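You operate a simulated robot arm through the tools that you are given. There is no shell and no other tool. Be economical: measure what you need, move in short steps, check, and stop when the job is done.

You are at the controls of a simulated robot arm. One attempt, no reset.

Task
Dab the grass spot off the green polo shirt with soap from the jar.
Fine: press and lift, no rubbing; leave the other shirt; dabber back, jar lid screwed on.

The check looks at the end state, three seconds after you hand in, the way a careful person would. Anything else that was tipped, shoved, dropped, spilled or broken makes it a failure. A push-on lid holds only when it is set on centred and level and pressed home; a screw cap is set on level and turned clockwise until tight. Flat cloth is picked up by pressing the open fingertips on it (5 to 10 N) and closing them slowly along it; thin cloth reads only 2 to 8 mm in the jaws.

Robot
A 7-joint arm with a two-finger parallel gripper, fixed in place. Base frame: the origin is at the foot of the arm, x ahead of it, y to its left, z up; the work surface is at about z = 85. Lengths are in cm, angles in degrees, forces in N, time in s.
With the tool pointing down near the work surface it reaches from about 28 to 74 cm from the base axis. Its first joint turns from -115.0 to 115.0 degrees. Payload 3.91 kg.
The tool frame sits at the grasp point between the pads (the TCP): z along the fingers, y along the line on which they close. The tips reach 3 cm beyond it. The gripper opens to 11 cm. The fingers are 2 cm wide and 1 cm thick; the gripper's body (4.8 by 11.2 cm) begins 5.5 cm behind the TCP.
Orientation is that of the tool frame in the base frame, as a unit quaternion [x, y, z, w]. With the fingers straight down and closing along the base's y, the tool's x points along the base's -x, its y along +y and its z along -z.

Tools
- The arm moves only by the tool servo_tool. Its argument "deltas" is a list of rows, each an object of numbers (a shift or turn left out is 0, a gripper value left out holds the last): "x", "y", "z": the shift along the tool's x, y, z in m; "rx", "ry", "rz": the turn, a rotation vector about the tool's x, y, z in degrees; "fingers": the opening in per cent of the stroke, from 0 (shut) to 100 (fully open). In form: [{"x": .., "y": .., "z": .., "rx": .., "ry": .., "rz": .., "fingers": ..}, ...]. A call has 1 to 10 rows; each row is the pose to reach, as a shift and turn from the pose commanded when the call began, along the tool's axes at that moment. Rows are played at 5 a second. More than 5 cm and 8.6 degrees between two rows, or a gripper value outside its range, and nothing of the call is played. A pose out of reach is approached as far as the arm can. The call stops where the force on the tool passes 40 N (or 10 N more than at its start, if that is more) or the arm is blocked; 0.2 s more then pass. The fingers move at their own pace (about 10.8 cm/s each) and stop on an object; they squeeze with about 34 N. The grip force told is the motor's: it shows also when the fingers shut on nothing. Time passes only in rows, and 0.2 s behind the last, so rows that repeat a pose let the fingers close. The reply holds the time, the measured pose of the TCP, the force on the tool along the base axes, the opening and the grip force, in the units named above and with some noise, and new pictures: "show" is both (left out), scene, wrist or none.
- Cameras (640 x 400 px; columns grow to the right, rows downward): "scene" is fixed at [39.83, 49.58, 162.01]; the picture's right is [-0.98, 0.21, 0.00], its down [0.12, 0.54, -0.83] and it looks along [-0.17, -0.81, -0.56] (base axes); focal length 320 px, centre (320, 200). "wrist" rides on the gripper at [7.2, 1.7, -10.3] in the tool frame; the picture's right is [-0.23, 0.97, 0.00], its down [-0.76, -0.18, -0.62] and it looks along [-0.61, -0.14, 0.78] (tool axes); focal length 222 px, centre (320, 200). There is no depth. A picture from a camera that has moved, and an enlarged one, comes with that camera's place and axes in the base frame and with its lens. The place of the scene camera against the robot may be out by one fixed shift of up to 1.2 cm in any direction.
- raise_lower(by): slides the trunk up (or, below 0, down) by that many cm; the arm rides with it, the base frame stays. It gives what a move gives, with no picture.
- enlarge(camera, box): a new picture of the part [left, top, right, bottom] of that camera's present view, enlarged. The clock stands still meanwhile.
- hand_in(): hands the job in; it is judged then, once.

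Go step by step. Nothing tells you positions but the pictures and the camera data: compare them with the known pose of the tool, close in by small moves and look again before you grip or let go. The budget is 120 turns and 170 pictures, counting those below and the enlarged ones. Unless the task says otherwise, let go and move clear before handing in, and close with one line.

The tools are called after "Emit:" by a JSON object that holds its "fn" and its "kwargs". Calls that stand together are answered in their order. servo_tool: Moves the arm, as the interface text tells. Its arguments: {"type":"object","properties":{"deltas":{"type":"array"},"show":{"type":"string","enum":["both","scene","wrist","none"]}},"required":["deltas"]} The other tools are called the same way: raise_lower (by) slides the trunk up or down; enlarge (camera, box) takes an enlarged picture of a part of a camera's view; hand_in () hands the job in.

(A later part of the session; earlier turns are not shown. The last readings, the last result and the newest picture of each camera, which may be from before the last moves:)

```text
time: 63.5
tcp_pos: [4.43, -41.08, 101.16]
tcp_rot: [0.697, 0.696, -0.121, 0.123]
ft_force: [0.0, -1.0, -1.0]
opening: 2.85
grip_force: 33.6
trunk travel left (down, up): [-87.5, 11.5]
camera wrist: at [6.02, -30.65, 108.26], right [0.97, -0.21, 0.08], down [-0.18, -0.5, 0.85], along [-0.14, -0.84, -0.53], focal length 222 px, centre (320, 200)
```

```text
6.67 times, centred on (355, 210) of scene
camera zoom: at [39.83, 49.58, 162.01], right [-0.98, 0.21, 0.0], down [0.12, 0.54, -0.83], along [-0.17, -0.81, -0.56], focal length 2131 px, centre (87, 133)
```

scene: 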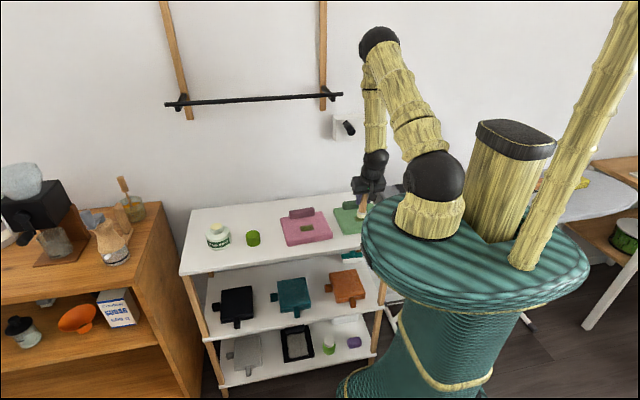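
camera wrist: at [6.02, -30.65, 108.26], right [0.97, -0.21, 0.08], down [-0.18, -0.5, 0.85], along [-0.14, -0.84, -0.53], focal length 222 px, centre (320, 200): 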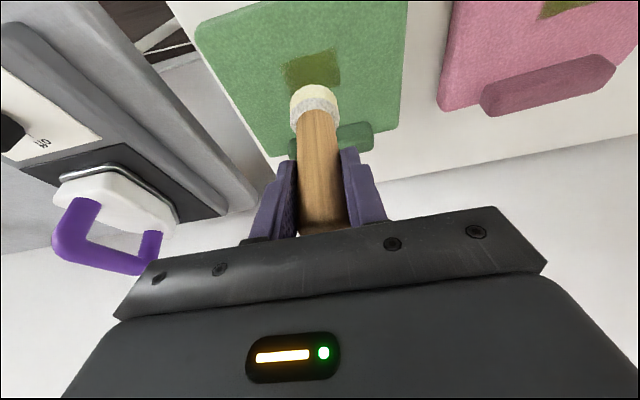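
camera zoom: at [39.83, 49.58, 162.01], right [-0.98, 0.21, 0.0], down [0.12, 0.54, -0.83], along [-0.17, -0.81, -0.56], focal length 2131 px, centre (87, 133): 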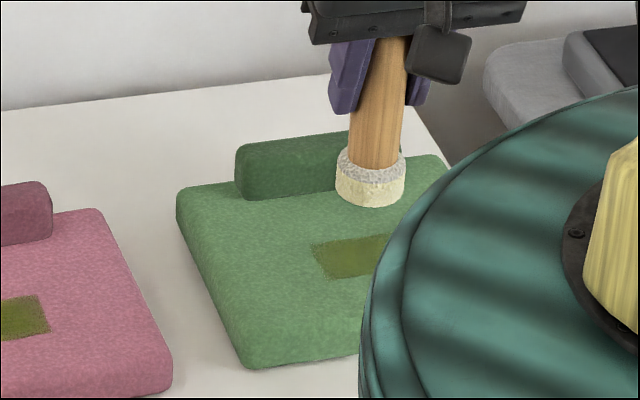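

The spot faded only slightly, so it needs repeated dabs. I'll do two press-and-lift cycles, shifted 3 mm to centre.

Emit:
{"fn": "servo_tool", "kwargs": {"deltas": [{"x": 0.0028, "z": -0.001}, {"x": 0.0165, "z": 0.0366}, {"x": 0.0199, "z": 0.046}, {"x": 0.0199, "z": 0.046}, {"x": 0.0131, "z": 0.0272}, {"x": 0.0165, "z": 0.0366}, {"x": 0.0199, "z": 0.046}, {"x": 0.0199, "z": 0.046}, {"x": 0.0131, "z": 0.0272}, {"x": 0.0028, "z": -0.001}], "show": "wrist"}}

Emit:
{"fn": "enlarge", "kwargs": {"camera": "wrist", "box": [220, 0, 420, 150]}}

```text
time: 65.7
tcp_pos: [4.44, -40.72, 100.96]
tcp_rot: [0.696, 0.696, -0.123, 0.123]
ft_force: [0.2, -0.3, -0.6]
opening: 2.84
grip_force: 33.6
trunk travel left (down, up): [-87.5, 11.5]
camera wrist: at [6.01, -30.31, 108.18], right [0.97, -0.21, 0.08], down [-0.18, -0.5, 0.85], along [-0.14, -0.84, -0.53], focal length 222 px, centre (320, 200)
```

wrist: 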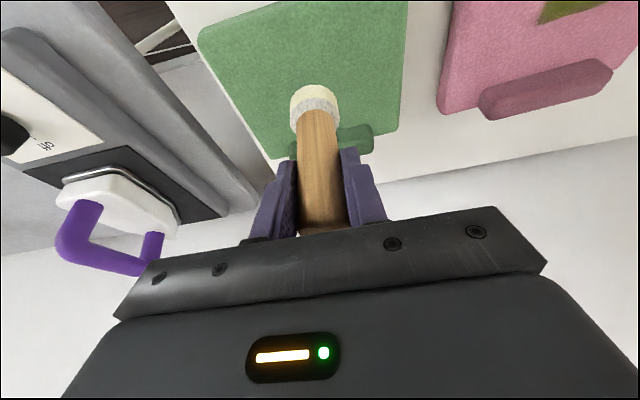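

```text
2.67 times, centred on (320, 75) of wrist
camera zoom: at [6.01, -30.31, 108.18], right [0.97, -0.21, 0.08], down [-0.18, -0.5, 0.85], along [-0.14, -0.84, -0.53], focal length 592 px, centre (320, 533)
```

zoom: 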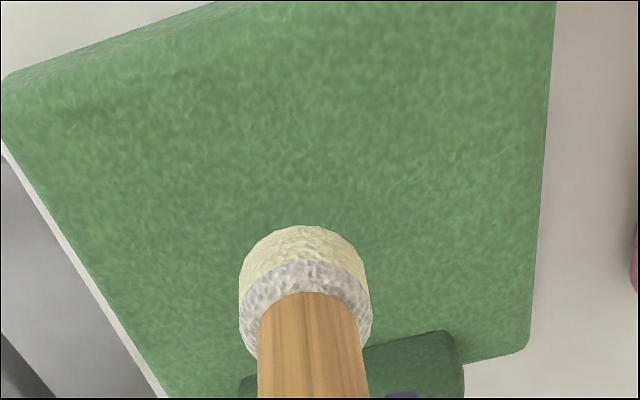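

The spot is gone. Now I return the dabber: up, then across +x at safe height.

Emit:
{"fn": "servo_tool", "kwargs": {"deltas": [{"x": -0.0128, "z": -0.0352}, {"x": -0.0257, "z": -0.0705}, {"x": -0.0257, "y": 0.045, "z": -0.0705}, {"x": -0.0257, "y": 0.09, "z": -0.0705}, {"x": -0.0257, "y": 0.135, "z": -0.0705}, {"x": -0.0257, "y": 0.18, "z": -0.0705}, {"x": -0.0257, "y": 0.225, "z": -0.0705}, {"x": -0.0257, "y": 0.27, "z": -0.0705}, {"x": -0.0257, "y": 0.315, "z": -0.0705}, {"x": -0.0257, "y": 0.35, "z": -0.0705}], "show": "scene"}}

Emit:
{"fn": "enlarge", "kwargs": {"camera": "scene", "box": [270, 180, 400, 260]}}

```text
time: 67.9
tcp_pos: [39.51, -40.68, 108.63]
tcp_rot: [0.696, 0.697, -0.123, 0.123]
ft_force: [-0.8, -0.3, -0.9]
opening: 2.8
grip_force: 33.9
trunk travel left (down, up): [-87.5, 11.5]
```

scene: 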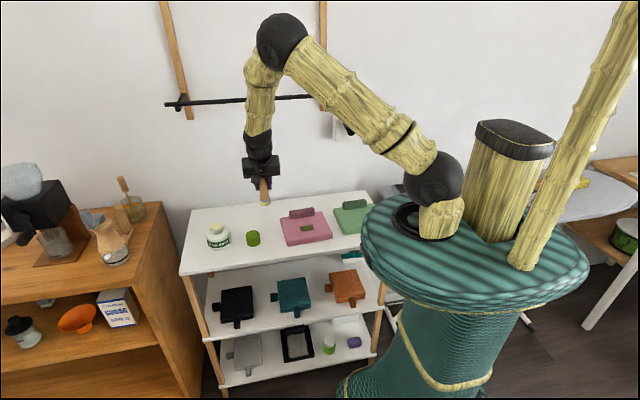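

```text
4.92 times, centred on (335, 220) of scene
camera zoom: at [39.83, 49.58, 162.01], right [-0.98, 0.21, 0.0], down [0.12, 0.54, -0.83], along [-0.17, -0.81, -0.56], focal length 1573 px, centre (246, 102)
```

zoom: 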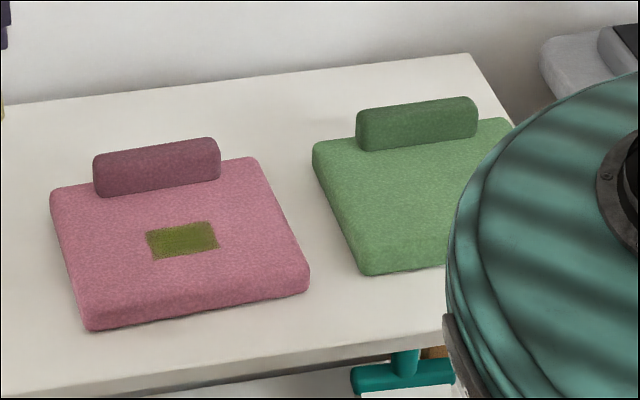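

The green shirt is clean and the pink untouched. Lowering the dabber back over its original place near (41.8,-54.6).

Emit:
{"fn": "servo_tool", "kwargs": {"deltas": [{"x": -0.013, "y": 0.005, "z": 0.03}, {"x": -0.026, "y": 0.01, "z": 0.06}, {"x": -0.039, "y": 0.015, "z": 0.09}, {"x": -0.052, "y": 0.018, "z": 0.121}, {"x": -0.065, "y": 0.022, "z": 0.152}, {"x": -0.0773, "y": 0.022, "z": 0.1825}, {"x": -0.0773, "y": 0.022, "z": 0.1825}]}}

Emit:
{"fn": "enlarge", "kwargs": {"camera": "scene", "box": [205, 165, 305, 240]}}

```text
time: 69.5
tcp_pos: [41.65, -54.26, 94.01]
tcp_rot: [0.697, 0.696, -0.122, 0.122]
ft_force: [-0.1, 0.1, -0.6]
opening: 2.83
grip_force: 33.7
trunk travel left (down, up): [-87.5, 11.5]
camera wrist: at [43.19, -43.83, 101.22], right [0.97, -0.21, 0.08], down [-0.18, -0.5, 0.85], along [-0.14, -0.84, -0.53], focal length 222 px, centre (320, 200)
```

scene: 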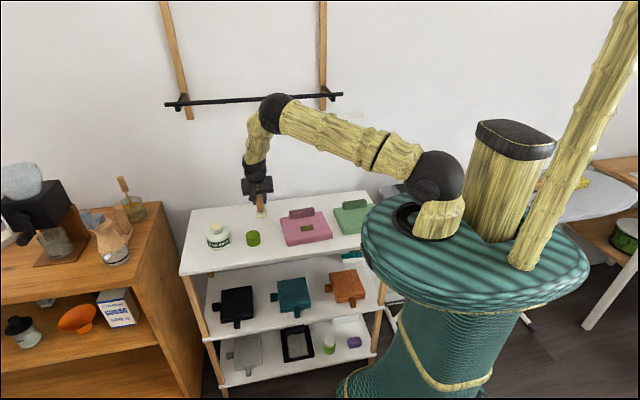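
wrist: 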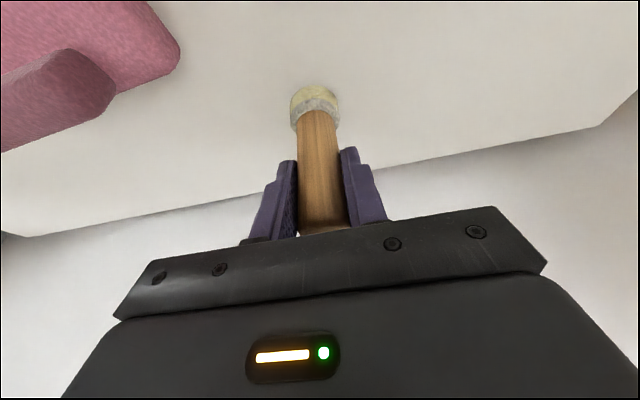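

```text
5.33 times, centred on (255, 202) of scene
camera zoom: at [39.83, 49.58, 162.01], right [-0.98, 0.21, 0.0], down [0.12, 0.54, -0.83], along [-0.17, -0.81, -0.56], focal length 1704 px, centre (667, 187)
```

zoom: 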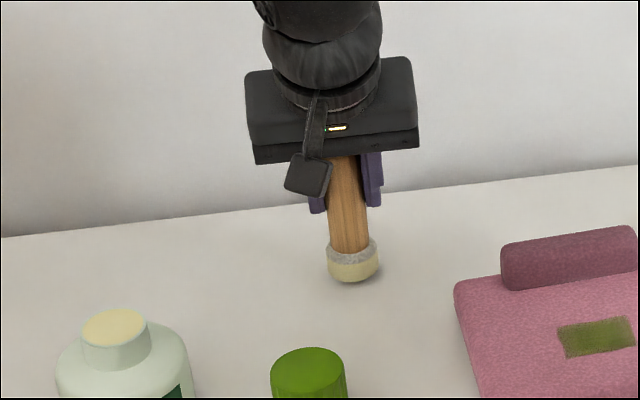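

In place over the original spot. Lowering to touch.

Emit:
{"fn": "servo_tool", "kwargs": {"deltas": [{"x": 0.0017, "z": 0.0047}, {"x": 0.0027, "z": 0.0075}, {"x": 0.0031, "z": 0.0085}, {"x": 0.0031, "z": 0.0085}], "show": "none"}}

```text
time: 70.5
tcp_pos: [41.65, -54.12, 93.35]
tcp_rot: [0.696, 0.696, -0.123, 0.124]
ft_force: [-0.7, 0.5, 8.3]
opening: 2.84
grip_force: 33.7
trunk travel left (down, up): [-87.5, 11.5]
```

Touching at 8 N. I ease off, then open slightly and look.

Emit:
{"fn": "servo_tool", "kwargs": {"deltas": [{"x": -0.0007, "z": -0.0019}, {"x": -0.0007, "z": -0.0019}, {"x": -0.0007, "z": -0.0019, "fingers": 28}, {"x": -0.0007, "z": -0.0019, "fingers": 32}, {"x": -0.0007, "z": -0.0019, "fingers": 40}, {"x": -0.0007, "z": -0.0019, "fingers": 40}]}}

Emit:
{"fn": "enlarge", "kwargs": {"camera": "scene", "box": [225, 165, 295, 235]}}

```text
time: 71.9
tcp_pos: [41.53, -54.13, 93.26]
tcp_rot: [0.697, 0.696, -0.123, 0.122]
ft_force: [1.0, -0.5, 0.7]
opening: 4.37
grip_force: 0.0
trunk travel left (down, up): [-87.5, 11.5]
camera wrist: at [43.25, -43.79, 100.52], right [0.97, -0.21, 0.08], down [-0.18, -0.5, 0.85], along [-0.14, -0.84, -0.53], focal length 222 px, centre (320, 200)
```

scene: 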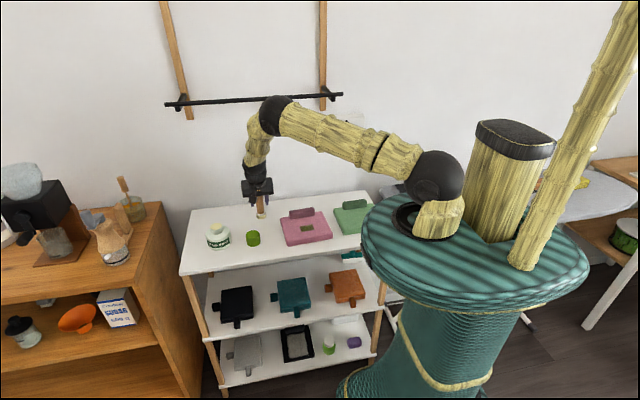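
wrist: 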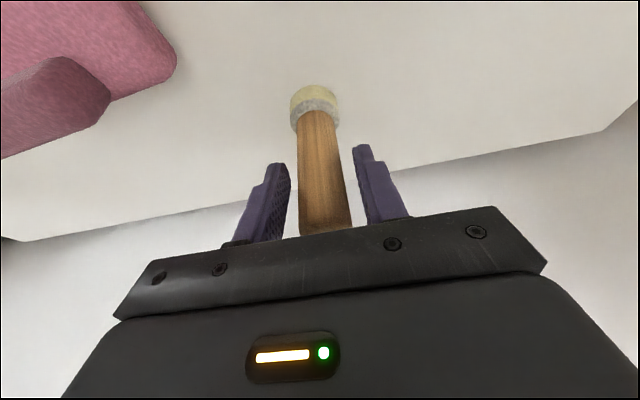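

```text
5.71 times, centred on (260, 200) of scene
camera zoom: at [39.83, 49.58, 162.01], right [-0.98, 0.21, 0.0], down [0.12, 0.54, -0.83], along [-0.17, -0.81, -0.56], focal length 1826 px, centre (663, 200)
```

zoom: 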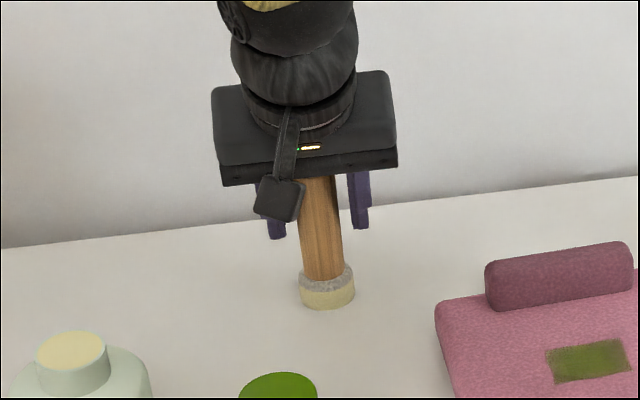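

The dabber stands upright on its foot. I open wide and retract along the tool axis.

Emit:
{"fn": "servo_tool", "kwargs": {"deltas": [{"fingers": 60}, {"fingers": 80}, {"fingers": 80}, {"z": -0.03}, {"z": -0.06}, {"z": -0.09}, {"z": -0.11, "x": 0.03}, {"z": -0.11, "x": 0.07}, {"z": -0.11, "x": 0.1}]}}

Emit:
{"fn": "enlarge", "kwargs": {"camera": "scene", "box": [205, 180, 285, 255]}}

```text
time: 73.9
tcp_pos: [41.59, -40.83, 100.2]
tcp_rot: [0.696, 0.697, -0.123, 0.123]
ft_force: [0.0, 0.3, -0.1]
opening: 8.79
grip_force: 0.1
trunk travel left (down, up): [-87.5, 11.5]
camera wrist: at [43.28, -30.47, 107.37], right [0.97, -0.21, 0.08], down [-0.18, -0.5, 0.85], along [-0.14, -0.84, -0.53], focal length 222 px, centre (320, 200)
```

scene: 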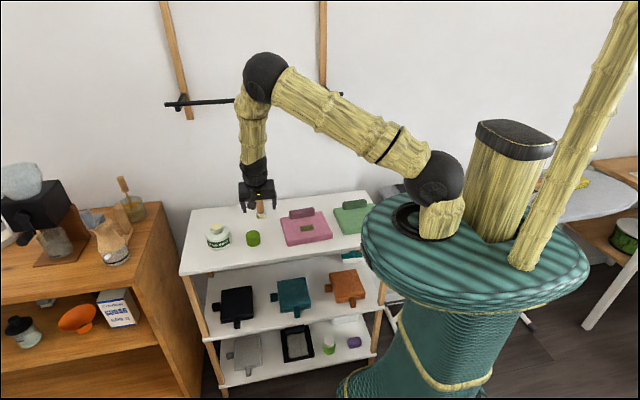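
wrist: 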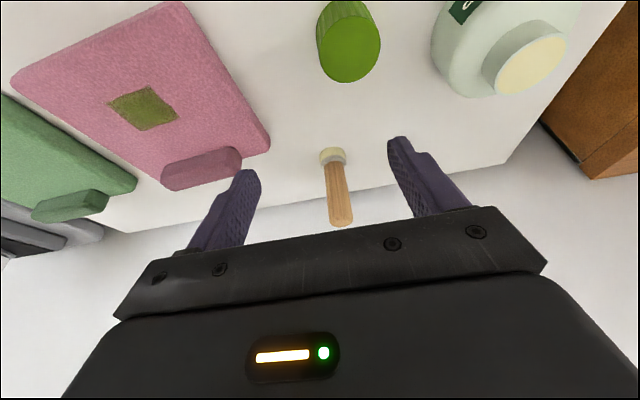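

```text
5.33 times, centred on (245, 218) of scene
camera zoom: at [39.83, 49.58, 162.01], right [-0.98, 0.21, 0.0], down [0.12, 0.54, -0.83], along [-0.17, -0.81, -0.56], focal length 1704 px, centre (720, 107)
```

zoom: 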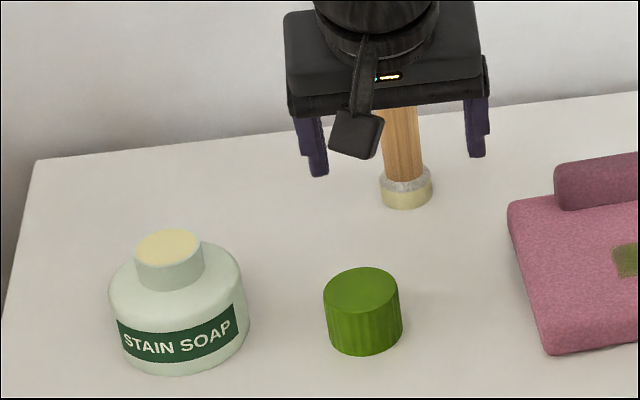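

Everything stands as before. Now I straighten the tool and rotate the wrist towards the counter-clockwise end so I have turning range for tightening.

Emit:
{"fn": "servo_tool", "kwargs": {"deltas": [{"ry": 7, "z": -0.01}, {"ry": 14, "z": -0.02}, {"ry": 20, "z": -0.03}, {"ry": 20, "z": -0.03, "fingers": 100}], "show": "none"}}

Emit:
{"fn": "servo_tool", "kwargs": {"deltas": [{"rz": -8.5}, {"rz": -17}, {"rz": -25.5}, {"rz": -34}, {"rz": -42.5}, {"rz": -51}, {"rz": -59.5}, {"rz": -68}, {"rz": -76.5}, {"rz": -85}], "show": "none"}}

Emit:
{"fn": "servo_tool", "kwargs": {"deltas": [{"rz": -8.5}, {"rz": -17}, {"rz": -25.5}, {"rz": -34}, {"rz": -42.5}, {"rz": -51}, {"rz": -59.5}, {"rz": -68}, {"rz": -76.5}, {"rz": -85}], "show": "none"}}

```text
time: 74.9
tcp_pos: [41.63, -40.08, 102.99]
tcp_rot: [0.707, 0.707, 0.001, -0.001]
ft_force: [0.4, 0.7, 0.5]
opening: 11.01
grip_force: 0.1
trunk travel left (down, up): [-87.5, 11.5]
```

```text
time: 77.1
tcp_pos: [41.56, -40.1, 102.99]
tcp_rot: [0.043, 0.999, 0.0, 0.002]
ft_force: [0.8, -0.2, 0.1]
opening: 11.0
grip_force: 0.0
trunk travel left (down, up): [-87.5, 11.5]
```

```text
time: 79.3
tcp_pos: [41.57, -40.0, 103.1]
tcp_rot: [-0.643, 0.766, 0.0, 0.0]
ft_force: [0.4, 0.3, -0.2]
opening: 11.02
grip_force: 0.1
trunk travel left (down, up): [-87.5, 11.5]
```

Now moving above the lid at (45,-40).

Emit:
{"fn": "servo_tool", "kwargs": {"deltas": [{"x": -0.0035, "y": -0.017, "rz": -5}, {"x": -0.0069, "y": -0.0333, "rz": -10}, {"x": -0.0069, "y": -0.0333, "rz": -10}, {"x": -0.0069, "y": -0.0333, "rz": -10}], "show": "wrist"}}

Emit:
{"fn": "enlarge", "kwargs": {"camera": "wrist", "box": [200, 60, 440, 240]}}

```text
time: 80.3
tcp_pos: [44.94, -39.96, 103.14]
tcp_rot: [-0.707, 0.707, -0.002, 0.0]
ft_force: [-0.3, -0.1, 0.8]
opening: 10.98
grip_force: 0.0
trunk travel left (down, up): [-87.5, 11.5]
camera wrist: at [43.24, -47.11, 113.38], right [-0.97, 0.23, 0.0], down [0.18, 0.76, 0.62], along [0.14, 0.61, -0.78], focal length 222 px, centre (320, 200)
```

wrist: 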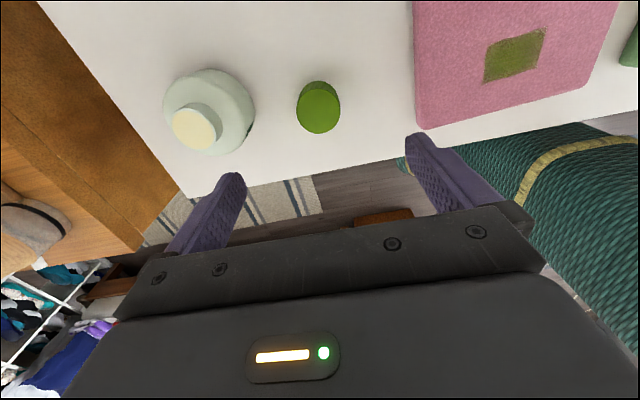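

```text
2.22 times, centred on (320, 150) of wrist
camera zoom: at [43.24, -47.11, 113.38], right [-0.97, 0.23, 0.0], down [0.18, 0.76, 0.62], along [0.14, 0.61, -0.78], focal length 494 px, centre (320, 311)
```

zoom: 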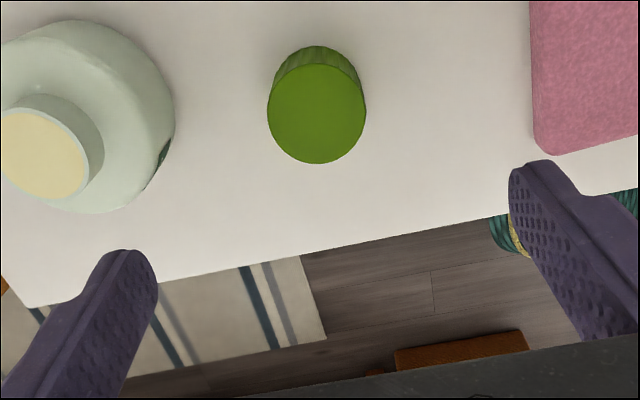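

The lid is at (45.0,-39.9), centred under the gripper. I narrow the fingers slightly, descend and grip.

Emit:
{"fn": "servo_tool", "kwargs": {"deltas": [{"fingers": 78}, {"z": 0.04}, {"z": 0.08}, {"z": 0.115}, {"z": 0.138}, {"z": 0.138}], "show": "wrist"}}

```text
time: 81.7
tcp_pos: [45.03, -39.97, 89.35]
tcp_rot: [-0.707, 0.707, 0.0, 0.001]
ft_force: [-0.1, 0.1, 0.0]
opening: 8.59
grip_force: 0.1
trunk travel left (down, up): [-87.5, 11.5]
camera wrist: at [43.27, -47.1, 99.61], right [-0.97, 0.23, 0.0], down [0.18, 0.76, 0.62], along [0.14, 0.61, -0.78], focal length 222 px, centre (320, 200)
```

wrist: 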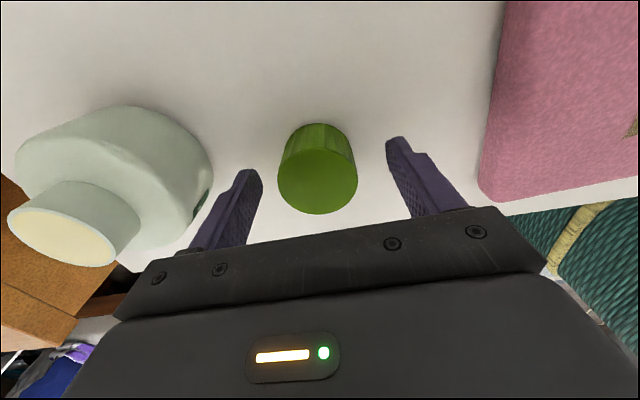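

Centred; closing on the lid (lowering 3 mm first) and lifting it.

Emit:
{"fn": "servo_tool", "kwargs": {"deltas": [{"z": 0.003}, {"z": 0.003, "fingers": 55}, {"z": 0.003, "fingers": 47}, {"z": 0.003, "fingers": 43}, {"z": 0.003, "fingers": 36}, {"z": 0.003, "fingers": 20}, {"z": -0.03}, {"z": -0.07}, {"z": -0.11}, {"z": -0.13}], "show": "wrist"}}

```text
time: 83.9
tcp_pos: [45.0, -39.91, 102.27]
tcp_rot: [-0.707, 0.707, 0.0, 0.0]
ft_force: [-0.2, -0.5, 0.3]
opening: 4.89
grip_force: 33.2
trunk travel left (down, up): [-87.5, 11.5]
camera wrist: at [43.26, -47.05, 112.61], right [-0.97, 0.23, 0.0], down [0.18, 0.76, 0.62], along [0.14, 0.61, -0.78], focal length 222 px, centre (320, 200)
```

wrist: 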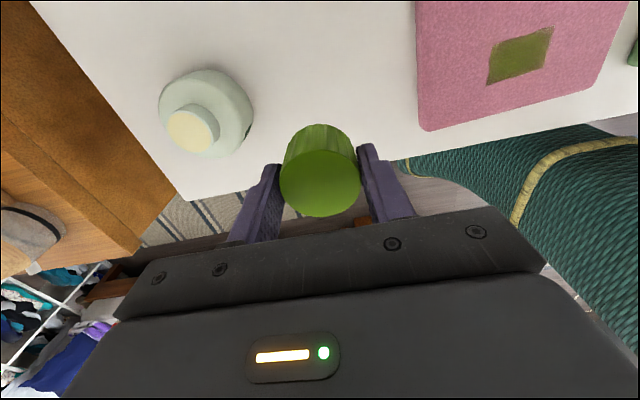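

Lid gripped (4.9 cm). Carrying it above the jar's axis at (57.0,-42.05).

Emit:
{"fn": "servo_tool", "kwargs": {"deltas": [{"x": 0.007, "y": -0.04}, {"x": 0.014, "y": -0.08}, {"x": 0.0212, "y": -0.1197}, {"x": 0.0212, "y": -0.1197}, {"x": 0.0212, "y": -0.1197, "z": 0.015}, {"x": 0.0212, "y": -0.1197, "z": 0.015}]}}

Emit:
{"fn": "enlarge", "kwargs": {"camera": "scene", "box": [195, 195, 245, 255]}}

Emit:
{"fn": "enlarge", "kwargs": {"camera": "wrist", "box": [230, 60, 410, 240]}}

```text
time: 85.3
tcp_pos: [56.9, -41.97, 100.84]
tcp_rot: [-0.707, 0.707, -0.001, 0.001]
ft_force: [0.4, -0.2, -0.5]
opening: 4.86
grip_force: 34.0
trunk travel left (down, up): [-87.5, 11.5]
camera wrist: at [55.2, -49.3, 111.15], right [-0.97, 0.23, 0.0], down [0.18, 0.76, 0.62], along [0.14, 0.61, -0.78], focal length 222 px, centre (320, 200)
```

scene: 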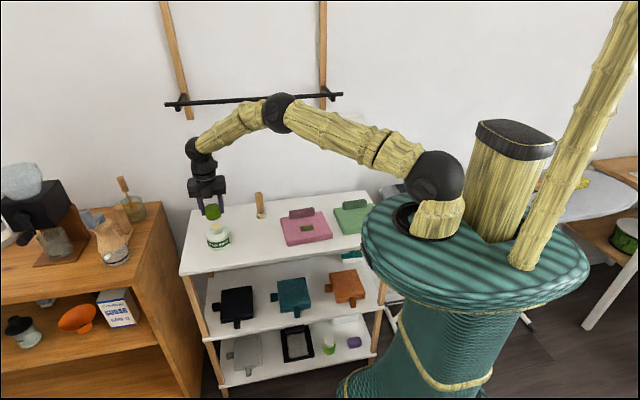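
wrist: 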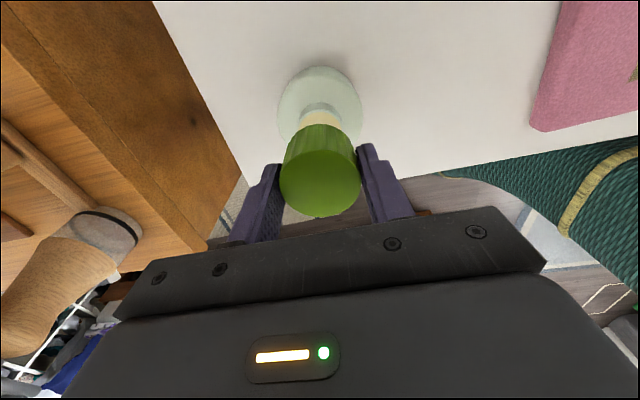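

```text
6.67 times, centred on (220, 225) of scene
camera zoom: at [39.83, 49.58, 162.01], right [-0.98, 0.21, 0.0], down [0.12, 0.54, -0.83], along [-0.17, -0.81, -0.56], focal length 2131 px, centre (987, 33)
```

zoom: 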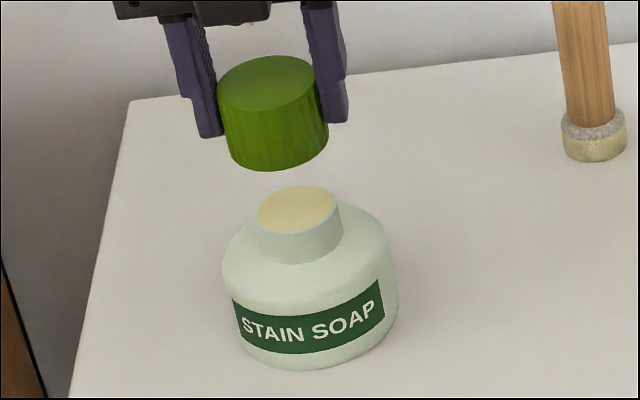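

```text
2.22 times, centred on (320, 150) of wrist
camera zoom: at [55.2, -49.3, 111.15], right [-0.97, 0.23, 0.0], down [0.18, 0.76, 0.62], along [0.14, 0.61, -0.78], focal length 494 px, centre (320, 311)
```

zoom: 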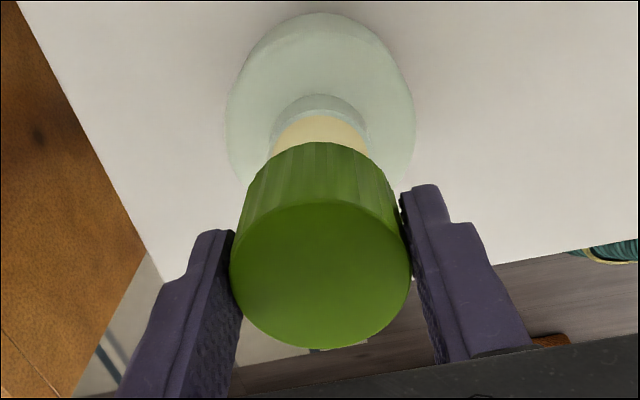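

The lid is aligned with the mouth. I lower it onto the neck slowly.

Emit:
{"fn": "servo_tool", "kwargs": {"deltas": [{"z": 0.02}, {"z": 0.035}, {"z": 0.042}, {"z": 0.047}, {"z": 0.05}, {"z": 0.05}], "show": "none"}}

```text
time: 86.7
tcp_pos: [56.98, -41.94, 95.8]
tcp_rot: [0.707, -0.707, 0.0, 0.0]
ft_force: [-0.6, -0.2, -0.5]
opening: 4.82
grip_force: 33.8
trunk travel left (down, up): [-87.5, 11.5]
```

Emit:
{"fn": "servo_tool", "kwargs": {"deltas": [{"z": 0.004}, {"z": 0.007}, {"z": 0.01}, {"z": 0.011}, {"z": 0.011}], "show": "scene"}}

Emit:
{"fn": "enlarge", "kwargs": {"camera": "scene", "box": [195, 195, 245, 255]}}

```text
time: 87.9
tcp_pos: [56.96, -41.96, 95.28]
tcp_rot: [-0.706, 0.708, -0.005, 0.001]
ft_force: [3.9, -3.1, 34.0]
opening: 4.83
grip_force: 33.8
trunk travel left (down, up): [-87.5, 11.5]
```

scene: 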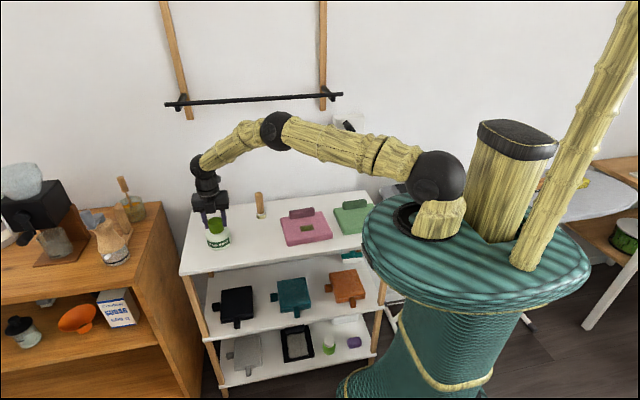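

```text
6.67 times, centred on (220, 225) of scene
camera zoom: at [39.83, 49.58, 162.01], right [-0.98, 0.21, 0.0], down [0.12, 0.54, -0.83], along [-0.17, -0.81, -0.56], focal length 2131 px, centre (987, 33)
```

zoom: 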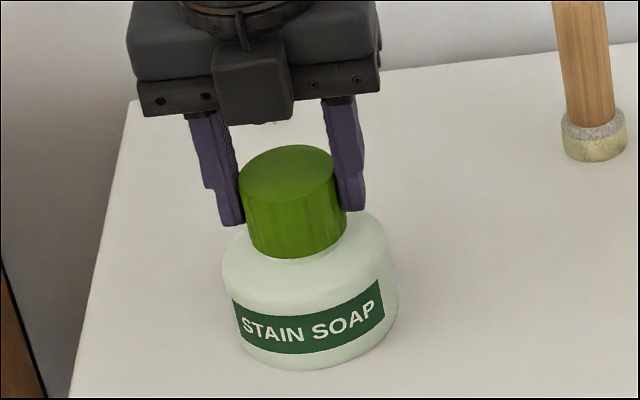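

Seated on the thread; I relax the push to about 10 N and turn clockwise.

Emit:
{"fn": "servo_tool", "kwargs": {"deltas": [{"z": -0.004}, {"z": -0.004, "rz": 8.5}, {"z": -0.004, "rz": 17}, {"z": -0.004, "rz": 25.5}, {"z": -0.004, "rz": 34}, {"z": -0.0035, "rz": 42.5}, {"z": -0.0035, "rz": 51}, {"z": -0.0035, "rz": 59.5}, {"z": -0.003, "rz": 68}, {"z": -0.003, "rz": 76.5}], "show": "none"}}

Emit:
{"fn": "servo_tool", "kwargs": {"deltas": [{"rz": 8.5}, {"rz": 17}, {"rz": 25.5}, {"z": 0.0005, "rz": 34}, {"z": 0.0005, "rz": 42.5}, {"z": 0.0005, "rz": 51}, {"z": 0.0005, "rz": 59.5}, {"z": 0.001, "rz": 68}, {"z": 0.001, "rz": 76.5}], "show": "scene"}}

Emit:
{"fn": "enlarge", "kwargs": {"camera": "scene", "box": [195, 195, 245, 255]}}

```text
time: 90.1
tcp_pos: [56.94, -42.0, 95.08]
tcp_rot: [-0.115, 0.993, 0.0, 0.0]
ft_force: [4.7, -7.2, 20.7]
opening: 4.82
grip_force: 34.2
trunk travel left (down, up): [-87.5, 11.5]
```

```text
time: 92.1
tcp_pos: [56.94, -41.92, 95.06]
tcp_rot: [0.524, 0.852, 0.0, 0.002]
ft_force: [5.9, -0.4, 19.6]
opening: 4.81
grip_force: 34.2
trunk travel left (down, up): [-87.5, 11.5]
```

scene: 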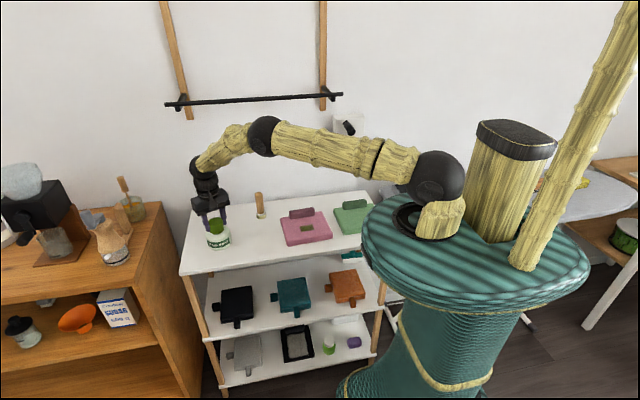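

```text
6.67 times, centred on (220, 225) of scene
camera zoom: at [39.83, 49.58, 162.01], right [-0.98, 0.21, 0.0], down [0.12, 0.54, -0.83], along [-0.17, -0.81, -0.56], focal length 2131 px, centre (987, 33)
```

zoom: 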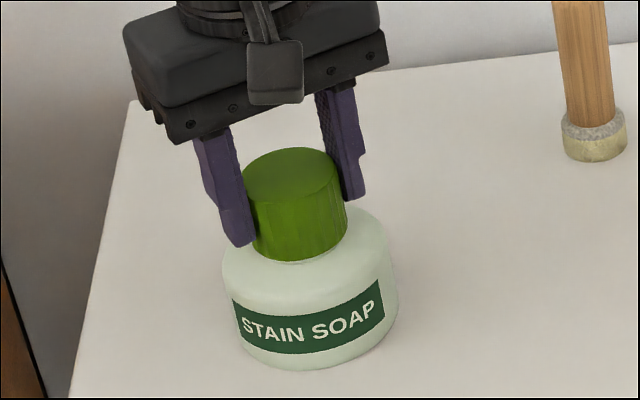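

Still turning; continuing clockwise to see if it tightens.

Emit:
{"fn": "servo_tool", "kwargs": {"deltas": [{"rz": 8.5}, {"rz": 17}, {"rz": 25.5}, {"rz": 34}, {"rz": 42.5}, {"rz": 51}, {"rz": 59.5}, {"rz": 68}, {"rz": 76.5}, {"rz": 85}], "show": "scene"}}

Emit:
{"fn": "enlarge", "kwargs": {"camera": "scene", "box": [195, 195, 245, 255]}}

```text
time: 94.3
tcp_pos: [57.0, -42.05, 95.02]
tcp_rot: [0.962, 0.274, 0.0, 0.001]
ft_force: [10.7, -0.4, 14.8]
opening: 4.82
grip_force: 33.9
trunk travel left (down, up): [-87.5, 11.5]
```

scene: 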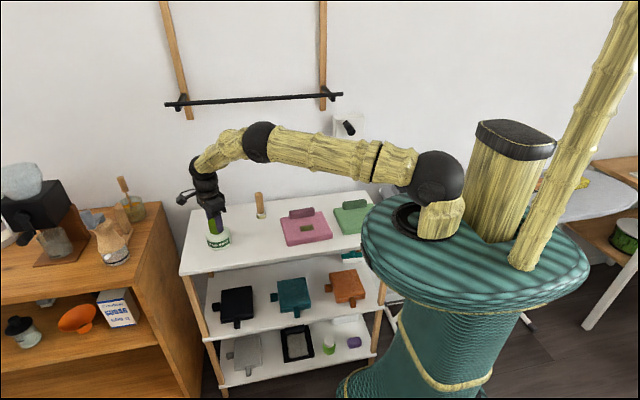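

```text
6.67 times, centred on (220, 225) of scene
camera zoom: at [39.83, 49.58, 162.01], right [-0.98, 0.21, 0.0], down [0.12, 0.54, -0.83], along [-0.17, -0.81, -0.56], focal length 2131 px, centre (987, 33)
```

zoom: 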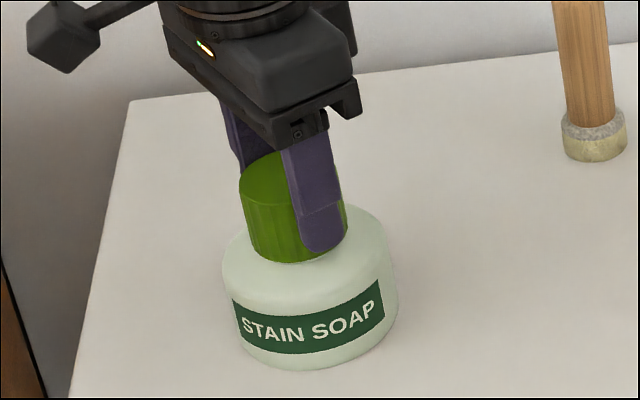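

Force shows the lid creeping down as it turns (238° so far). I'll release, rewind the wrist around the lid with open fingers, and regrip.

Emit:
{"fn": "servo_tool", "kwargs": {"deltas": [{"z": -0.003}, {"z": -0.003, "fingers": 52}, {"z": -0.003, "fingers": 70}, {"z": -0.003, "fingers": 85}, {"z": -0.006, "rz": -8.5}, {"z": -0.006, "rz": -17}, {"z": -0.006, "rz": -25.5}, {"z": -0.006, "rz": -34}, {"z": -0.006, "rz": -42.5}, {"z": -0.006, "rz": -51}], "show": "scene"}}

Emit:
{"fn": "enlarge", "kwargs": {"camera": "scene", "box": [195, 195, 245, 255]}}

```text
time: 96.5
tcp_pos: [56.99, -42.06, 95.54]
tcp_rot: [0.748, 0.663, 0.0, 0.0]
ft_force: [-0.9, 0.4, -0.3]
opening: 9.34
grip_force: 0.1
trunk travel left (down, up): [-87.5, 11.5]
```

scene: 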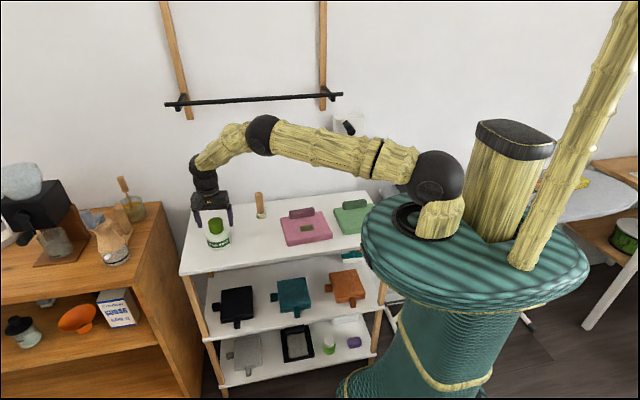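

```text
6.67 times, centred on (220, 225) of scene
camera zoom: at [39.83, 49.58, 162.01], right [-0.98, 0.21, 0.0], down [0.12, 0.54, -0.83], along [-0.17, -0.81, -0.56], focal length 2131 px, centre (987, 33)
```

zoom: 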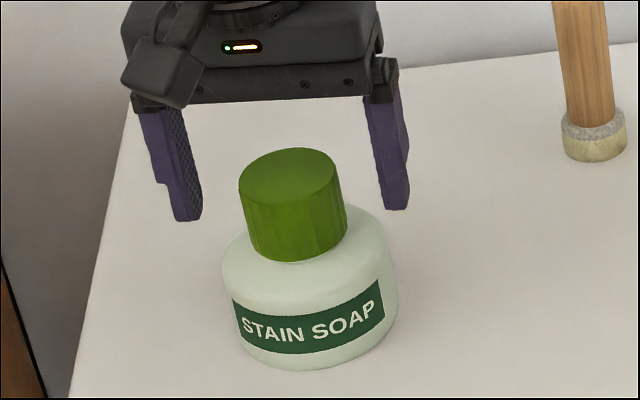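

The lid sits level, nearly at its original height. Rewinding further for another tightening turn.

Emit:
{"fn": "servo_tool", "kwargs": {"deltas": [{"rz": -8.5}, {"rz": -17}, {"rz": -25.5}, {"rz": -34}, {"rz": -42.5}, {"rz": -51}, {"rz": -59.5}, {"rz": -68}, {"rz": -76.5}, {"rz": -85}], "show": "none"}}

Emit:
{"fn": "servo_tool", "kwargs": {"deltas": [{"rz": -8.5}, {"rz": -17}, {"rz": -25.5}, {"rz": -34}, {"rz": -42.5}, {"rz": -51}, {"rz": -59.5}, {"rz": -68}, {"rz": -76.5}, {"rz": -85}], "show": "wrist"}}

```text
time: 98.7
tcp_pos: [56.99, -41.95, 95.53]
tcp_rot: [0.104, 0.995, 0.0, 0.0]
ft_force: [-0.1, 0.4, -1.1]
opening: 9.34
grip_force: 0.1
trunk travel left (down, up): [-87.5, 11.5]
```

```text
time: 100.9
tcp_pos: [56.94, -42.02, 95.48]
tcp_rot: [-0.596, 0.803, -0.001, 0.0]
ft_force: [-0.4, -0.2, 0.3]
opening: 9.36
grip_force: 0.0
trunk travel left (down, up): [-87.5, 11.5]
camera wrist: at [53.18, -48.45, 105.8], right [-0.87, 0.5, 0.0], down [0.39, 0.68, 0.62], along [0.31, 0.54, -0.78], focal length 222 px, centre (320, 200)
```

wrist: 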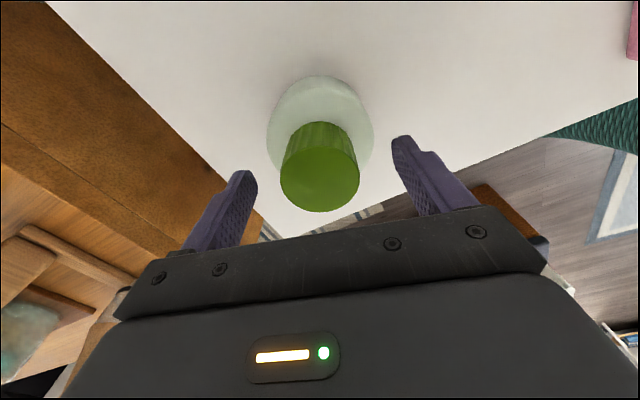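

Regripping and turning clockwise again.

Emit:
{"fn": "servo_tool", "kwargs": {"deltas": [{"z": 0.008}, {"z": 0.008, "fingers": 52}, {"z": 0.008, "fingers": 46}, {"z": 0.008, "fingers": 42}, {"z": 0.008, "fingers": 35}, {"z": 0.008, "fingers": 20}, {"z": 0.008}], "show": "none"}}

Emit:
{"fn": "servo_tool", "kwargs": {"deltas": [{"rz": 8.5}, {"rz": 17}, {"rz": 25.5}, {"rz": 34}, {"rz": 42.5}, {"rz": 51}, {"rz": 59.5}, {"rz": 68}, {"rz": 76.5}, {"rz": 85}], "show": "none"}}

Emit:
{"fn": "servo_tool", "kwargs": {"deltas": [{"rz": 8.5}, {"rz": 17}, {"rz": 25.5}, {"rz": 34}, {"rz": 42.5}, {"rz": 51}, {"rz": 59.5}, {"rz": 68}, {"rz": 76.5}, {"rz": 85}], "show": "scene"}}

Emit:
{"fn": "enlarge", "kwargs": {"camera": "scene", "box": [195, 195, 245, 255]}}

```text
time: 102.5
tcp_pos: [56.92, -42.14, 94.7]
tcp_rot: [-0.595, 0.804, 0.0, 0.0]
ft_force: [1.3, -0.5, 0.7]
opening: 4.9
grip_force: 34.2
trunk travel left (down, up): [-87.5, 11.5]
```

```text
time: 104.1
tcp_pos: [55.78, -42.08, 94.51]
tcp_rot: [-0.133, 0.991, 0.0, -0.011]
ft_force: [-24.0, -2.7, 9.2]
opening: 5.07
grip_force: 33.6
trunk travel left (down, up): [-87.5, 11.5]
stopped in row 8: the force on the tool passed its limit (the readings are from after the stop); the commanded pose is now the measured one
```

```text
time: 106.3
tcp_pos: [56.51, -41.19, 94.48]
tcp_rot: [0.55, 0.835, 0.004, -0.009]
ft_force: [3.9, 18.6, 8.5]
opening: 5.18
grip_force: 33.9
trunk travel left (down, up): [-87.5, 11.5]
stopped in row 10: the force on the tool passed its limit (the readings are from after the stop); the commanded pose is now the measured one
```

scene: 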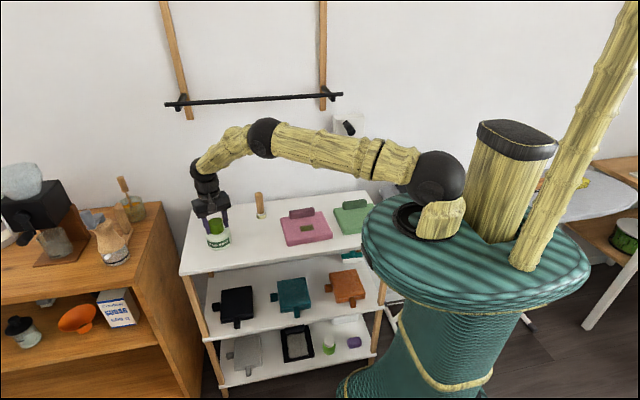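

```text
6.67 times, centred on (220, 225) of scene
camera zoom: at [39.83, 49.58, 162.01], right [-0.98, 0.21, 0.0], down [0.12, 0.54, -0.83], along [-0.17, -0.81, -0.56], focal length 2131 px, centre (987, 33)
```

zoom: 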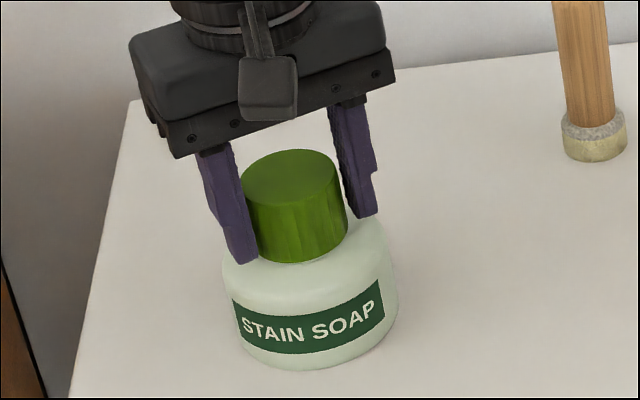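

The lid now resists: the fingers slip around it, and it's back at its original height, so it is tight. I release and rise.

Emit:
{"fn": "servo_tool", "kwargs": {"deltas": [{"fingers": 52}, {"fingers": 65}, {"fingers": 85}, {"fingers": 100}, {"fingers": 100}, {"z": -0.03}, {"z": -0.07}, {"z": -0.11}]}}

Emit:
{"fn": "enlarge", "kwargs": {"camera": "scene", "box": [190, 180, 280, 260]}}

```text
time: 108.1
tcp_pos: [56.57, -41.83, 105.33]
tcp_rot: [0.552, 0.834, 0.001, -0.009]
ft_force: [0.3, -0.5, 0.1]
opening: 10.98
grip_force: 0.0
trunk travel left (down, up): [-87.5, 11.5]
camera wrist: at [55.47, -34.63, 115.72], right [0.99, 0.17, -0.01], down [0.14, -0.78, 0.61], along [0.09, -0.6, -0.79], focal length 222 px, centre (320, 200)
```

scene: 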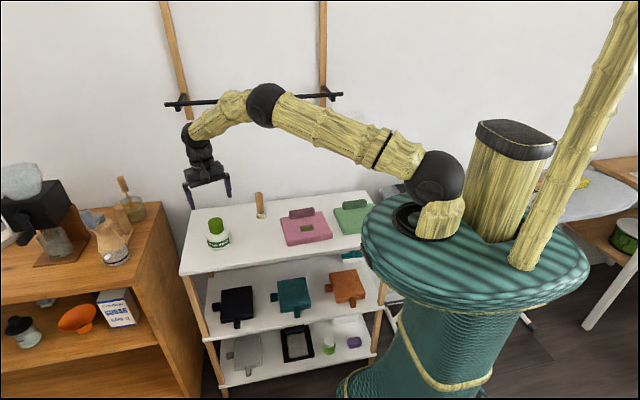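
wrist: 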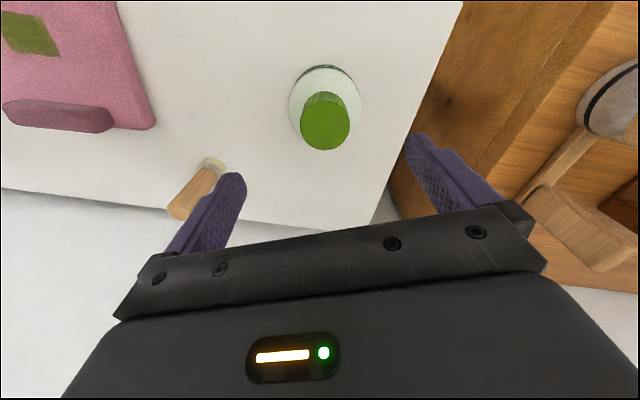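

```text
5.00 times, centred on (235, 220) of scene
camera zoom: at [39.83, 49.58, 162.01], right [-0.98, 0.21, 0.0], down [0.12, 0.54, -0.83], along [-0.17, -0.81, -0.56], focal length 1598 px, centre (745, 100)
```

zoom: 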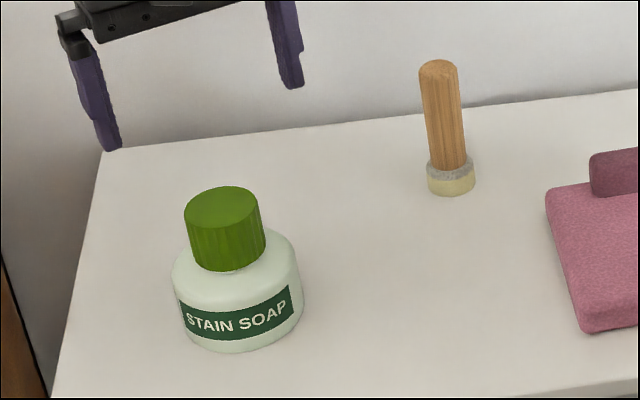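

The jar looks exactly as at the start, and the dabber is back. Remaining: the wall rail I pushed up. I'll rise in front of it with the fingers turned to straddle it (closing along y) and look.

Emit:
{"fn": "servo_tool", "kwargs": {"deltas": [{"z": -0.03, "x": 0.007, "y": -0.017, "rz": -8}, {"z": -0.06, "x": 0.014, "y": -0.034, "rz": -16}, {"z": -0.09, "x": 0.021, "y": -0.051, "rz": -24}, {"z": -0.12, "x": 0.028, "y": -0.068, "rz": -32}, {"z": -0.15, "x": 0.035, "y": -0.085, "rz": -40}, {"z": -0.18, "x": 0.042, "y": -0.102, "rz": -48}, {"z": -0.21, "x": 0.049, "y": -0.119, "rz": -56}, {"z": -0.24, "x": 0.056, "y": -0.136, "rz": -64}, {"z": -0.27, "x": 0.0645, "y": -0.152, "rz": -67}, {"z": -0.3, "x": 0.0645, "y": -0.152, "rz": -67}]}}

```text
time: 110.3
tcp_pos: [40.59, -42.35, 135.32]
tcp_rot: [0.001, 1.0, 0.007, -0.008]
ft_force: [0.5, 0.8, 0.9]
opening: 11.0
grip_force: 0.0
trunk travel left (down, up): [-87.5, 11.5]
camera wrist: at [33.37, -40.66, 145.82], right [0.23, 0.97, 0.01], down [0.77, -0.19, 0.61], along [0.6, -0.13, -0.79], focal length 222 px, centre (320, 200)
```

scene: 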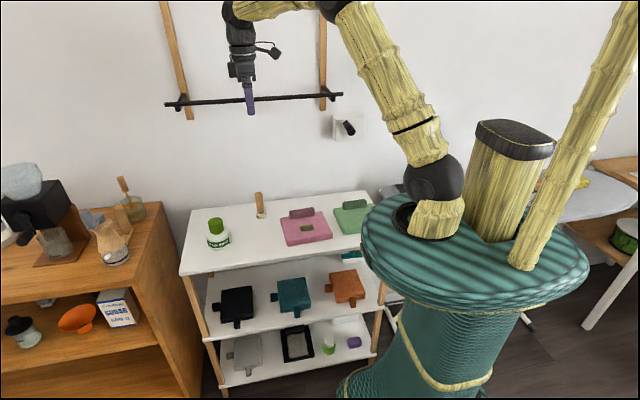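
wrist: 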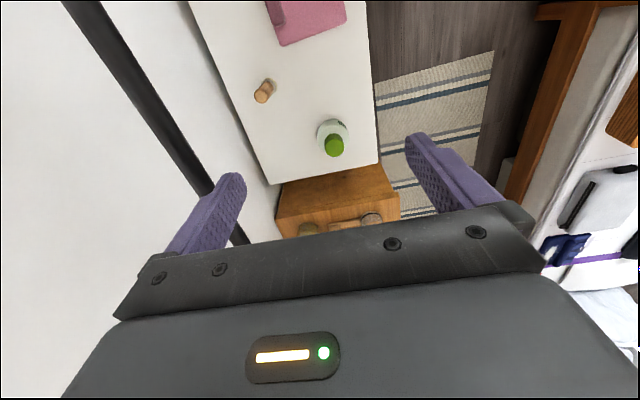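

Triangulating, the rail is now at about y=-50, z=133 (originally about z=126.7). I raise above it and centre over it with open fingers.

Emit:
{"fn": "servo_tool", "kwargs": {"deltas": [{"rx": 0.8, "ry": -0.92, "z": -0.03}, {"rx": 0.8, "ry": -0.92, "z": -0.06}, {"rx": 0.8, "ry": -0.92, "z": -0.06, "y": -0.03}, {"rx": 0.8, "ry": -0.92, "z": -0.06, "y": -0.06}, {"rx": 0.8, "ry": -0.92, "z": -0.06, "y": -0.076}, {"rx": 0.8, "ry": -0.92, "z": -0.06, "y": -0.076}]}}

```text
time: 111.7
tcp_pos: [40.64, -49.82, 141.42]
tcp_rot: [0.0, 1.0, -0.001, 0.001]
ft_force: [-0.5, 0.5, -0.2]
opening: 11.0
grip_force: 0.1
trunk travel left (down, up): [-87.5, 11.5]
camera wrist: at [33.31, -48.08, 151.68], right [0.23, 0.97, 0.0], down [0.76, -0.18, 0.62], along [0.61, -0.14, -0.78], focal length 222 px, centre (320, 200)
```

scene: 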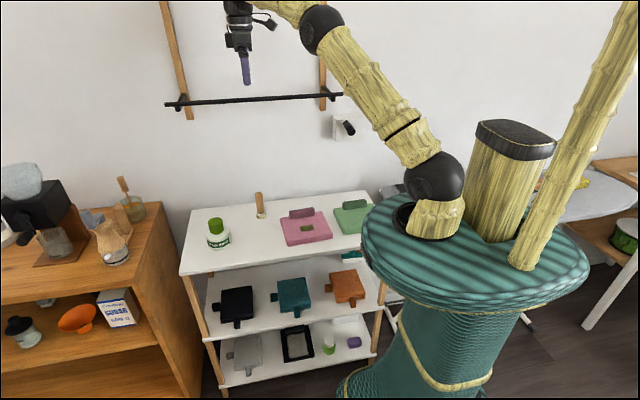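
wrist: 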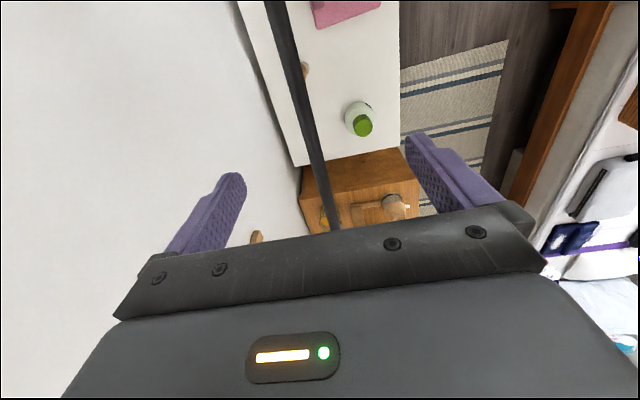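

The rail is at y≈-50.3, between the fingers. I descend to it.

Emit:
{"fn": "servo_tool", "kwargs": {"deltas": [{"y": -0.005, "z": 0.02}, {"y": -0.005, "z": 0.05}, {"y": -0.005, "z": 0.075}, {"y": -0.005, "z": 0.083}, {"y": -0.005, "z": 0.083}]}}

Emit:
{"fn": "enlarge", "kwargs": {"camera": "scene", "box": [150, 40, 360, 150]}}

```text
time: 112.9
tcp_pos: [40.62, -50.37, 132.99]
tcp_rot: [0.0, 1.0, 0.0, 0.0]
ft_force: [0.5, -0.3, 0.4]
opening: 10.98
grip_force: 0.0
trunk travel left (down, up): [-87.5, 11.5]
camera wrist: at [33.35, -48.61, 143.34], right [0.23, 0.97, 0.0], down [0.76, -0.18, 0.62], along [0.61, -0.14, -0.78], focal length 222 px, centre (320, 200)
```

scene: 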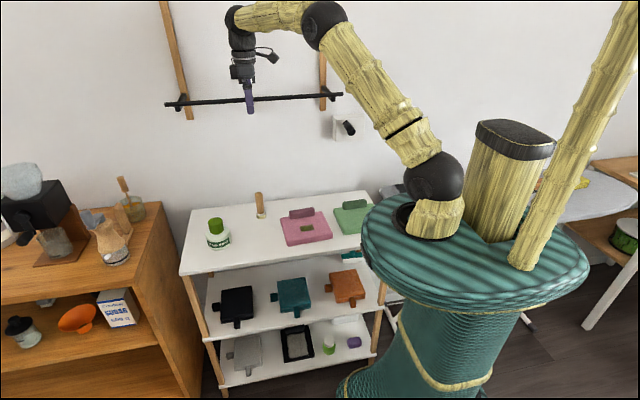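
wrist: 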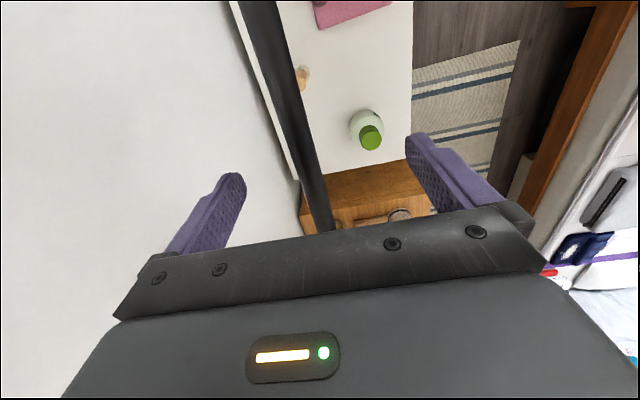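

```text
3.05 times, centred on (255, 95) of scene
camera zoom: at [39.83, 49.58, 162.01], right [-0.98, 0.21, 0.0], down [0.12, 0.54, -0.83], along [-0.17, -0.81, -0.56], focal length 974 px, centre (518, 520)
```

zoom: 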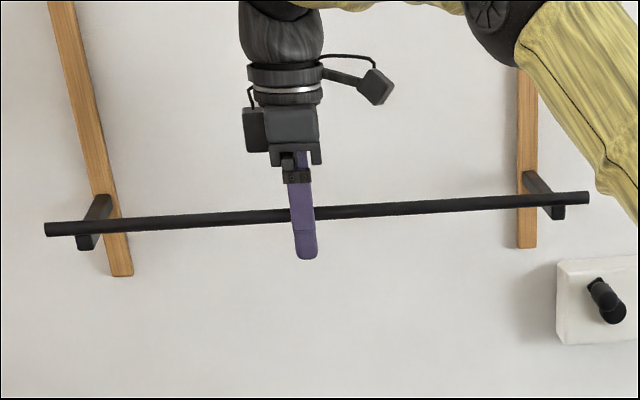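

The rail is between the fingers. Closing slowly.

Emit:
{"fn": "servo_tool", "kwargs": {"deltas": [{"fingers": 60}, {"fingers": 35}, {"fingers": 22}, {"fingers": 17}, {"fingers": 13}, {"fingers": 9}, {"fingers": 4}], "show": "wrist"}}

```text
time: 114.5
tcp_pos: [40.68, -50.83, 133.01]
tcp_rot: [0.001, 1.0, 0.0, 0.001]
ft_force: [2.4, -18.3, 1.6]
opening: 1.38
grip_force: 44.9
trunk travel left (down, up): [-87.5, 11.5]
camera wrist: at [33.34, -49.03, 143.23], right [0.23, 0.97, 0.0], down [0.76, -0.18, 0.62], along [0.61, -0.14, -0.78], focal length 222 px, centre (320, 200)
```

wrist: 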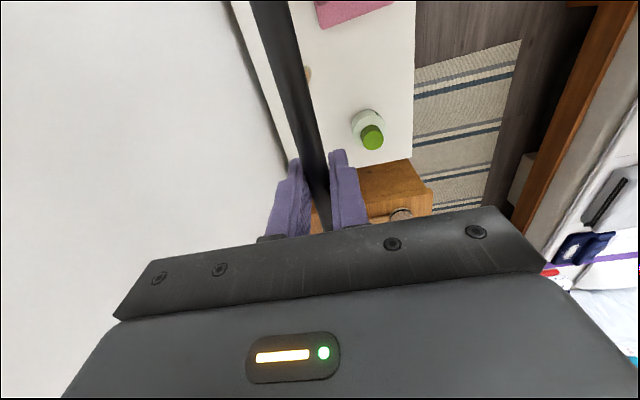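

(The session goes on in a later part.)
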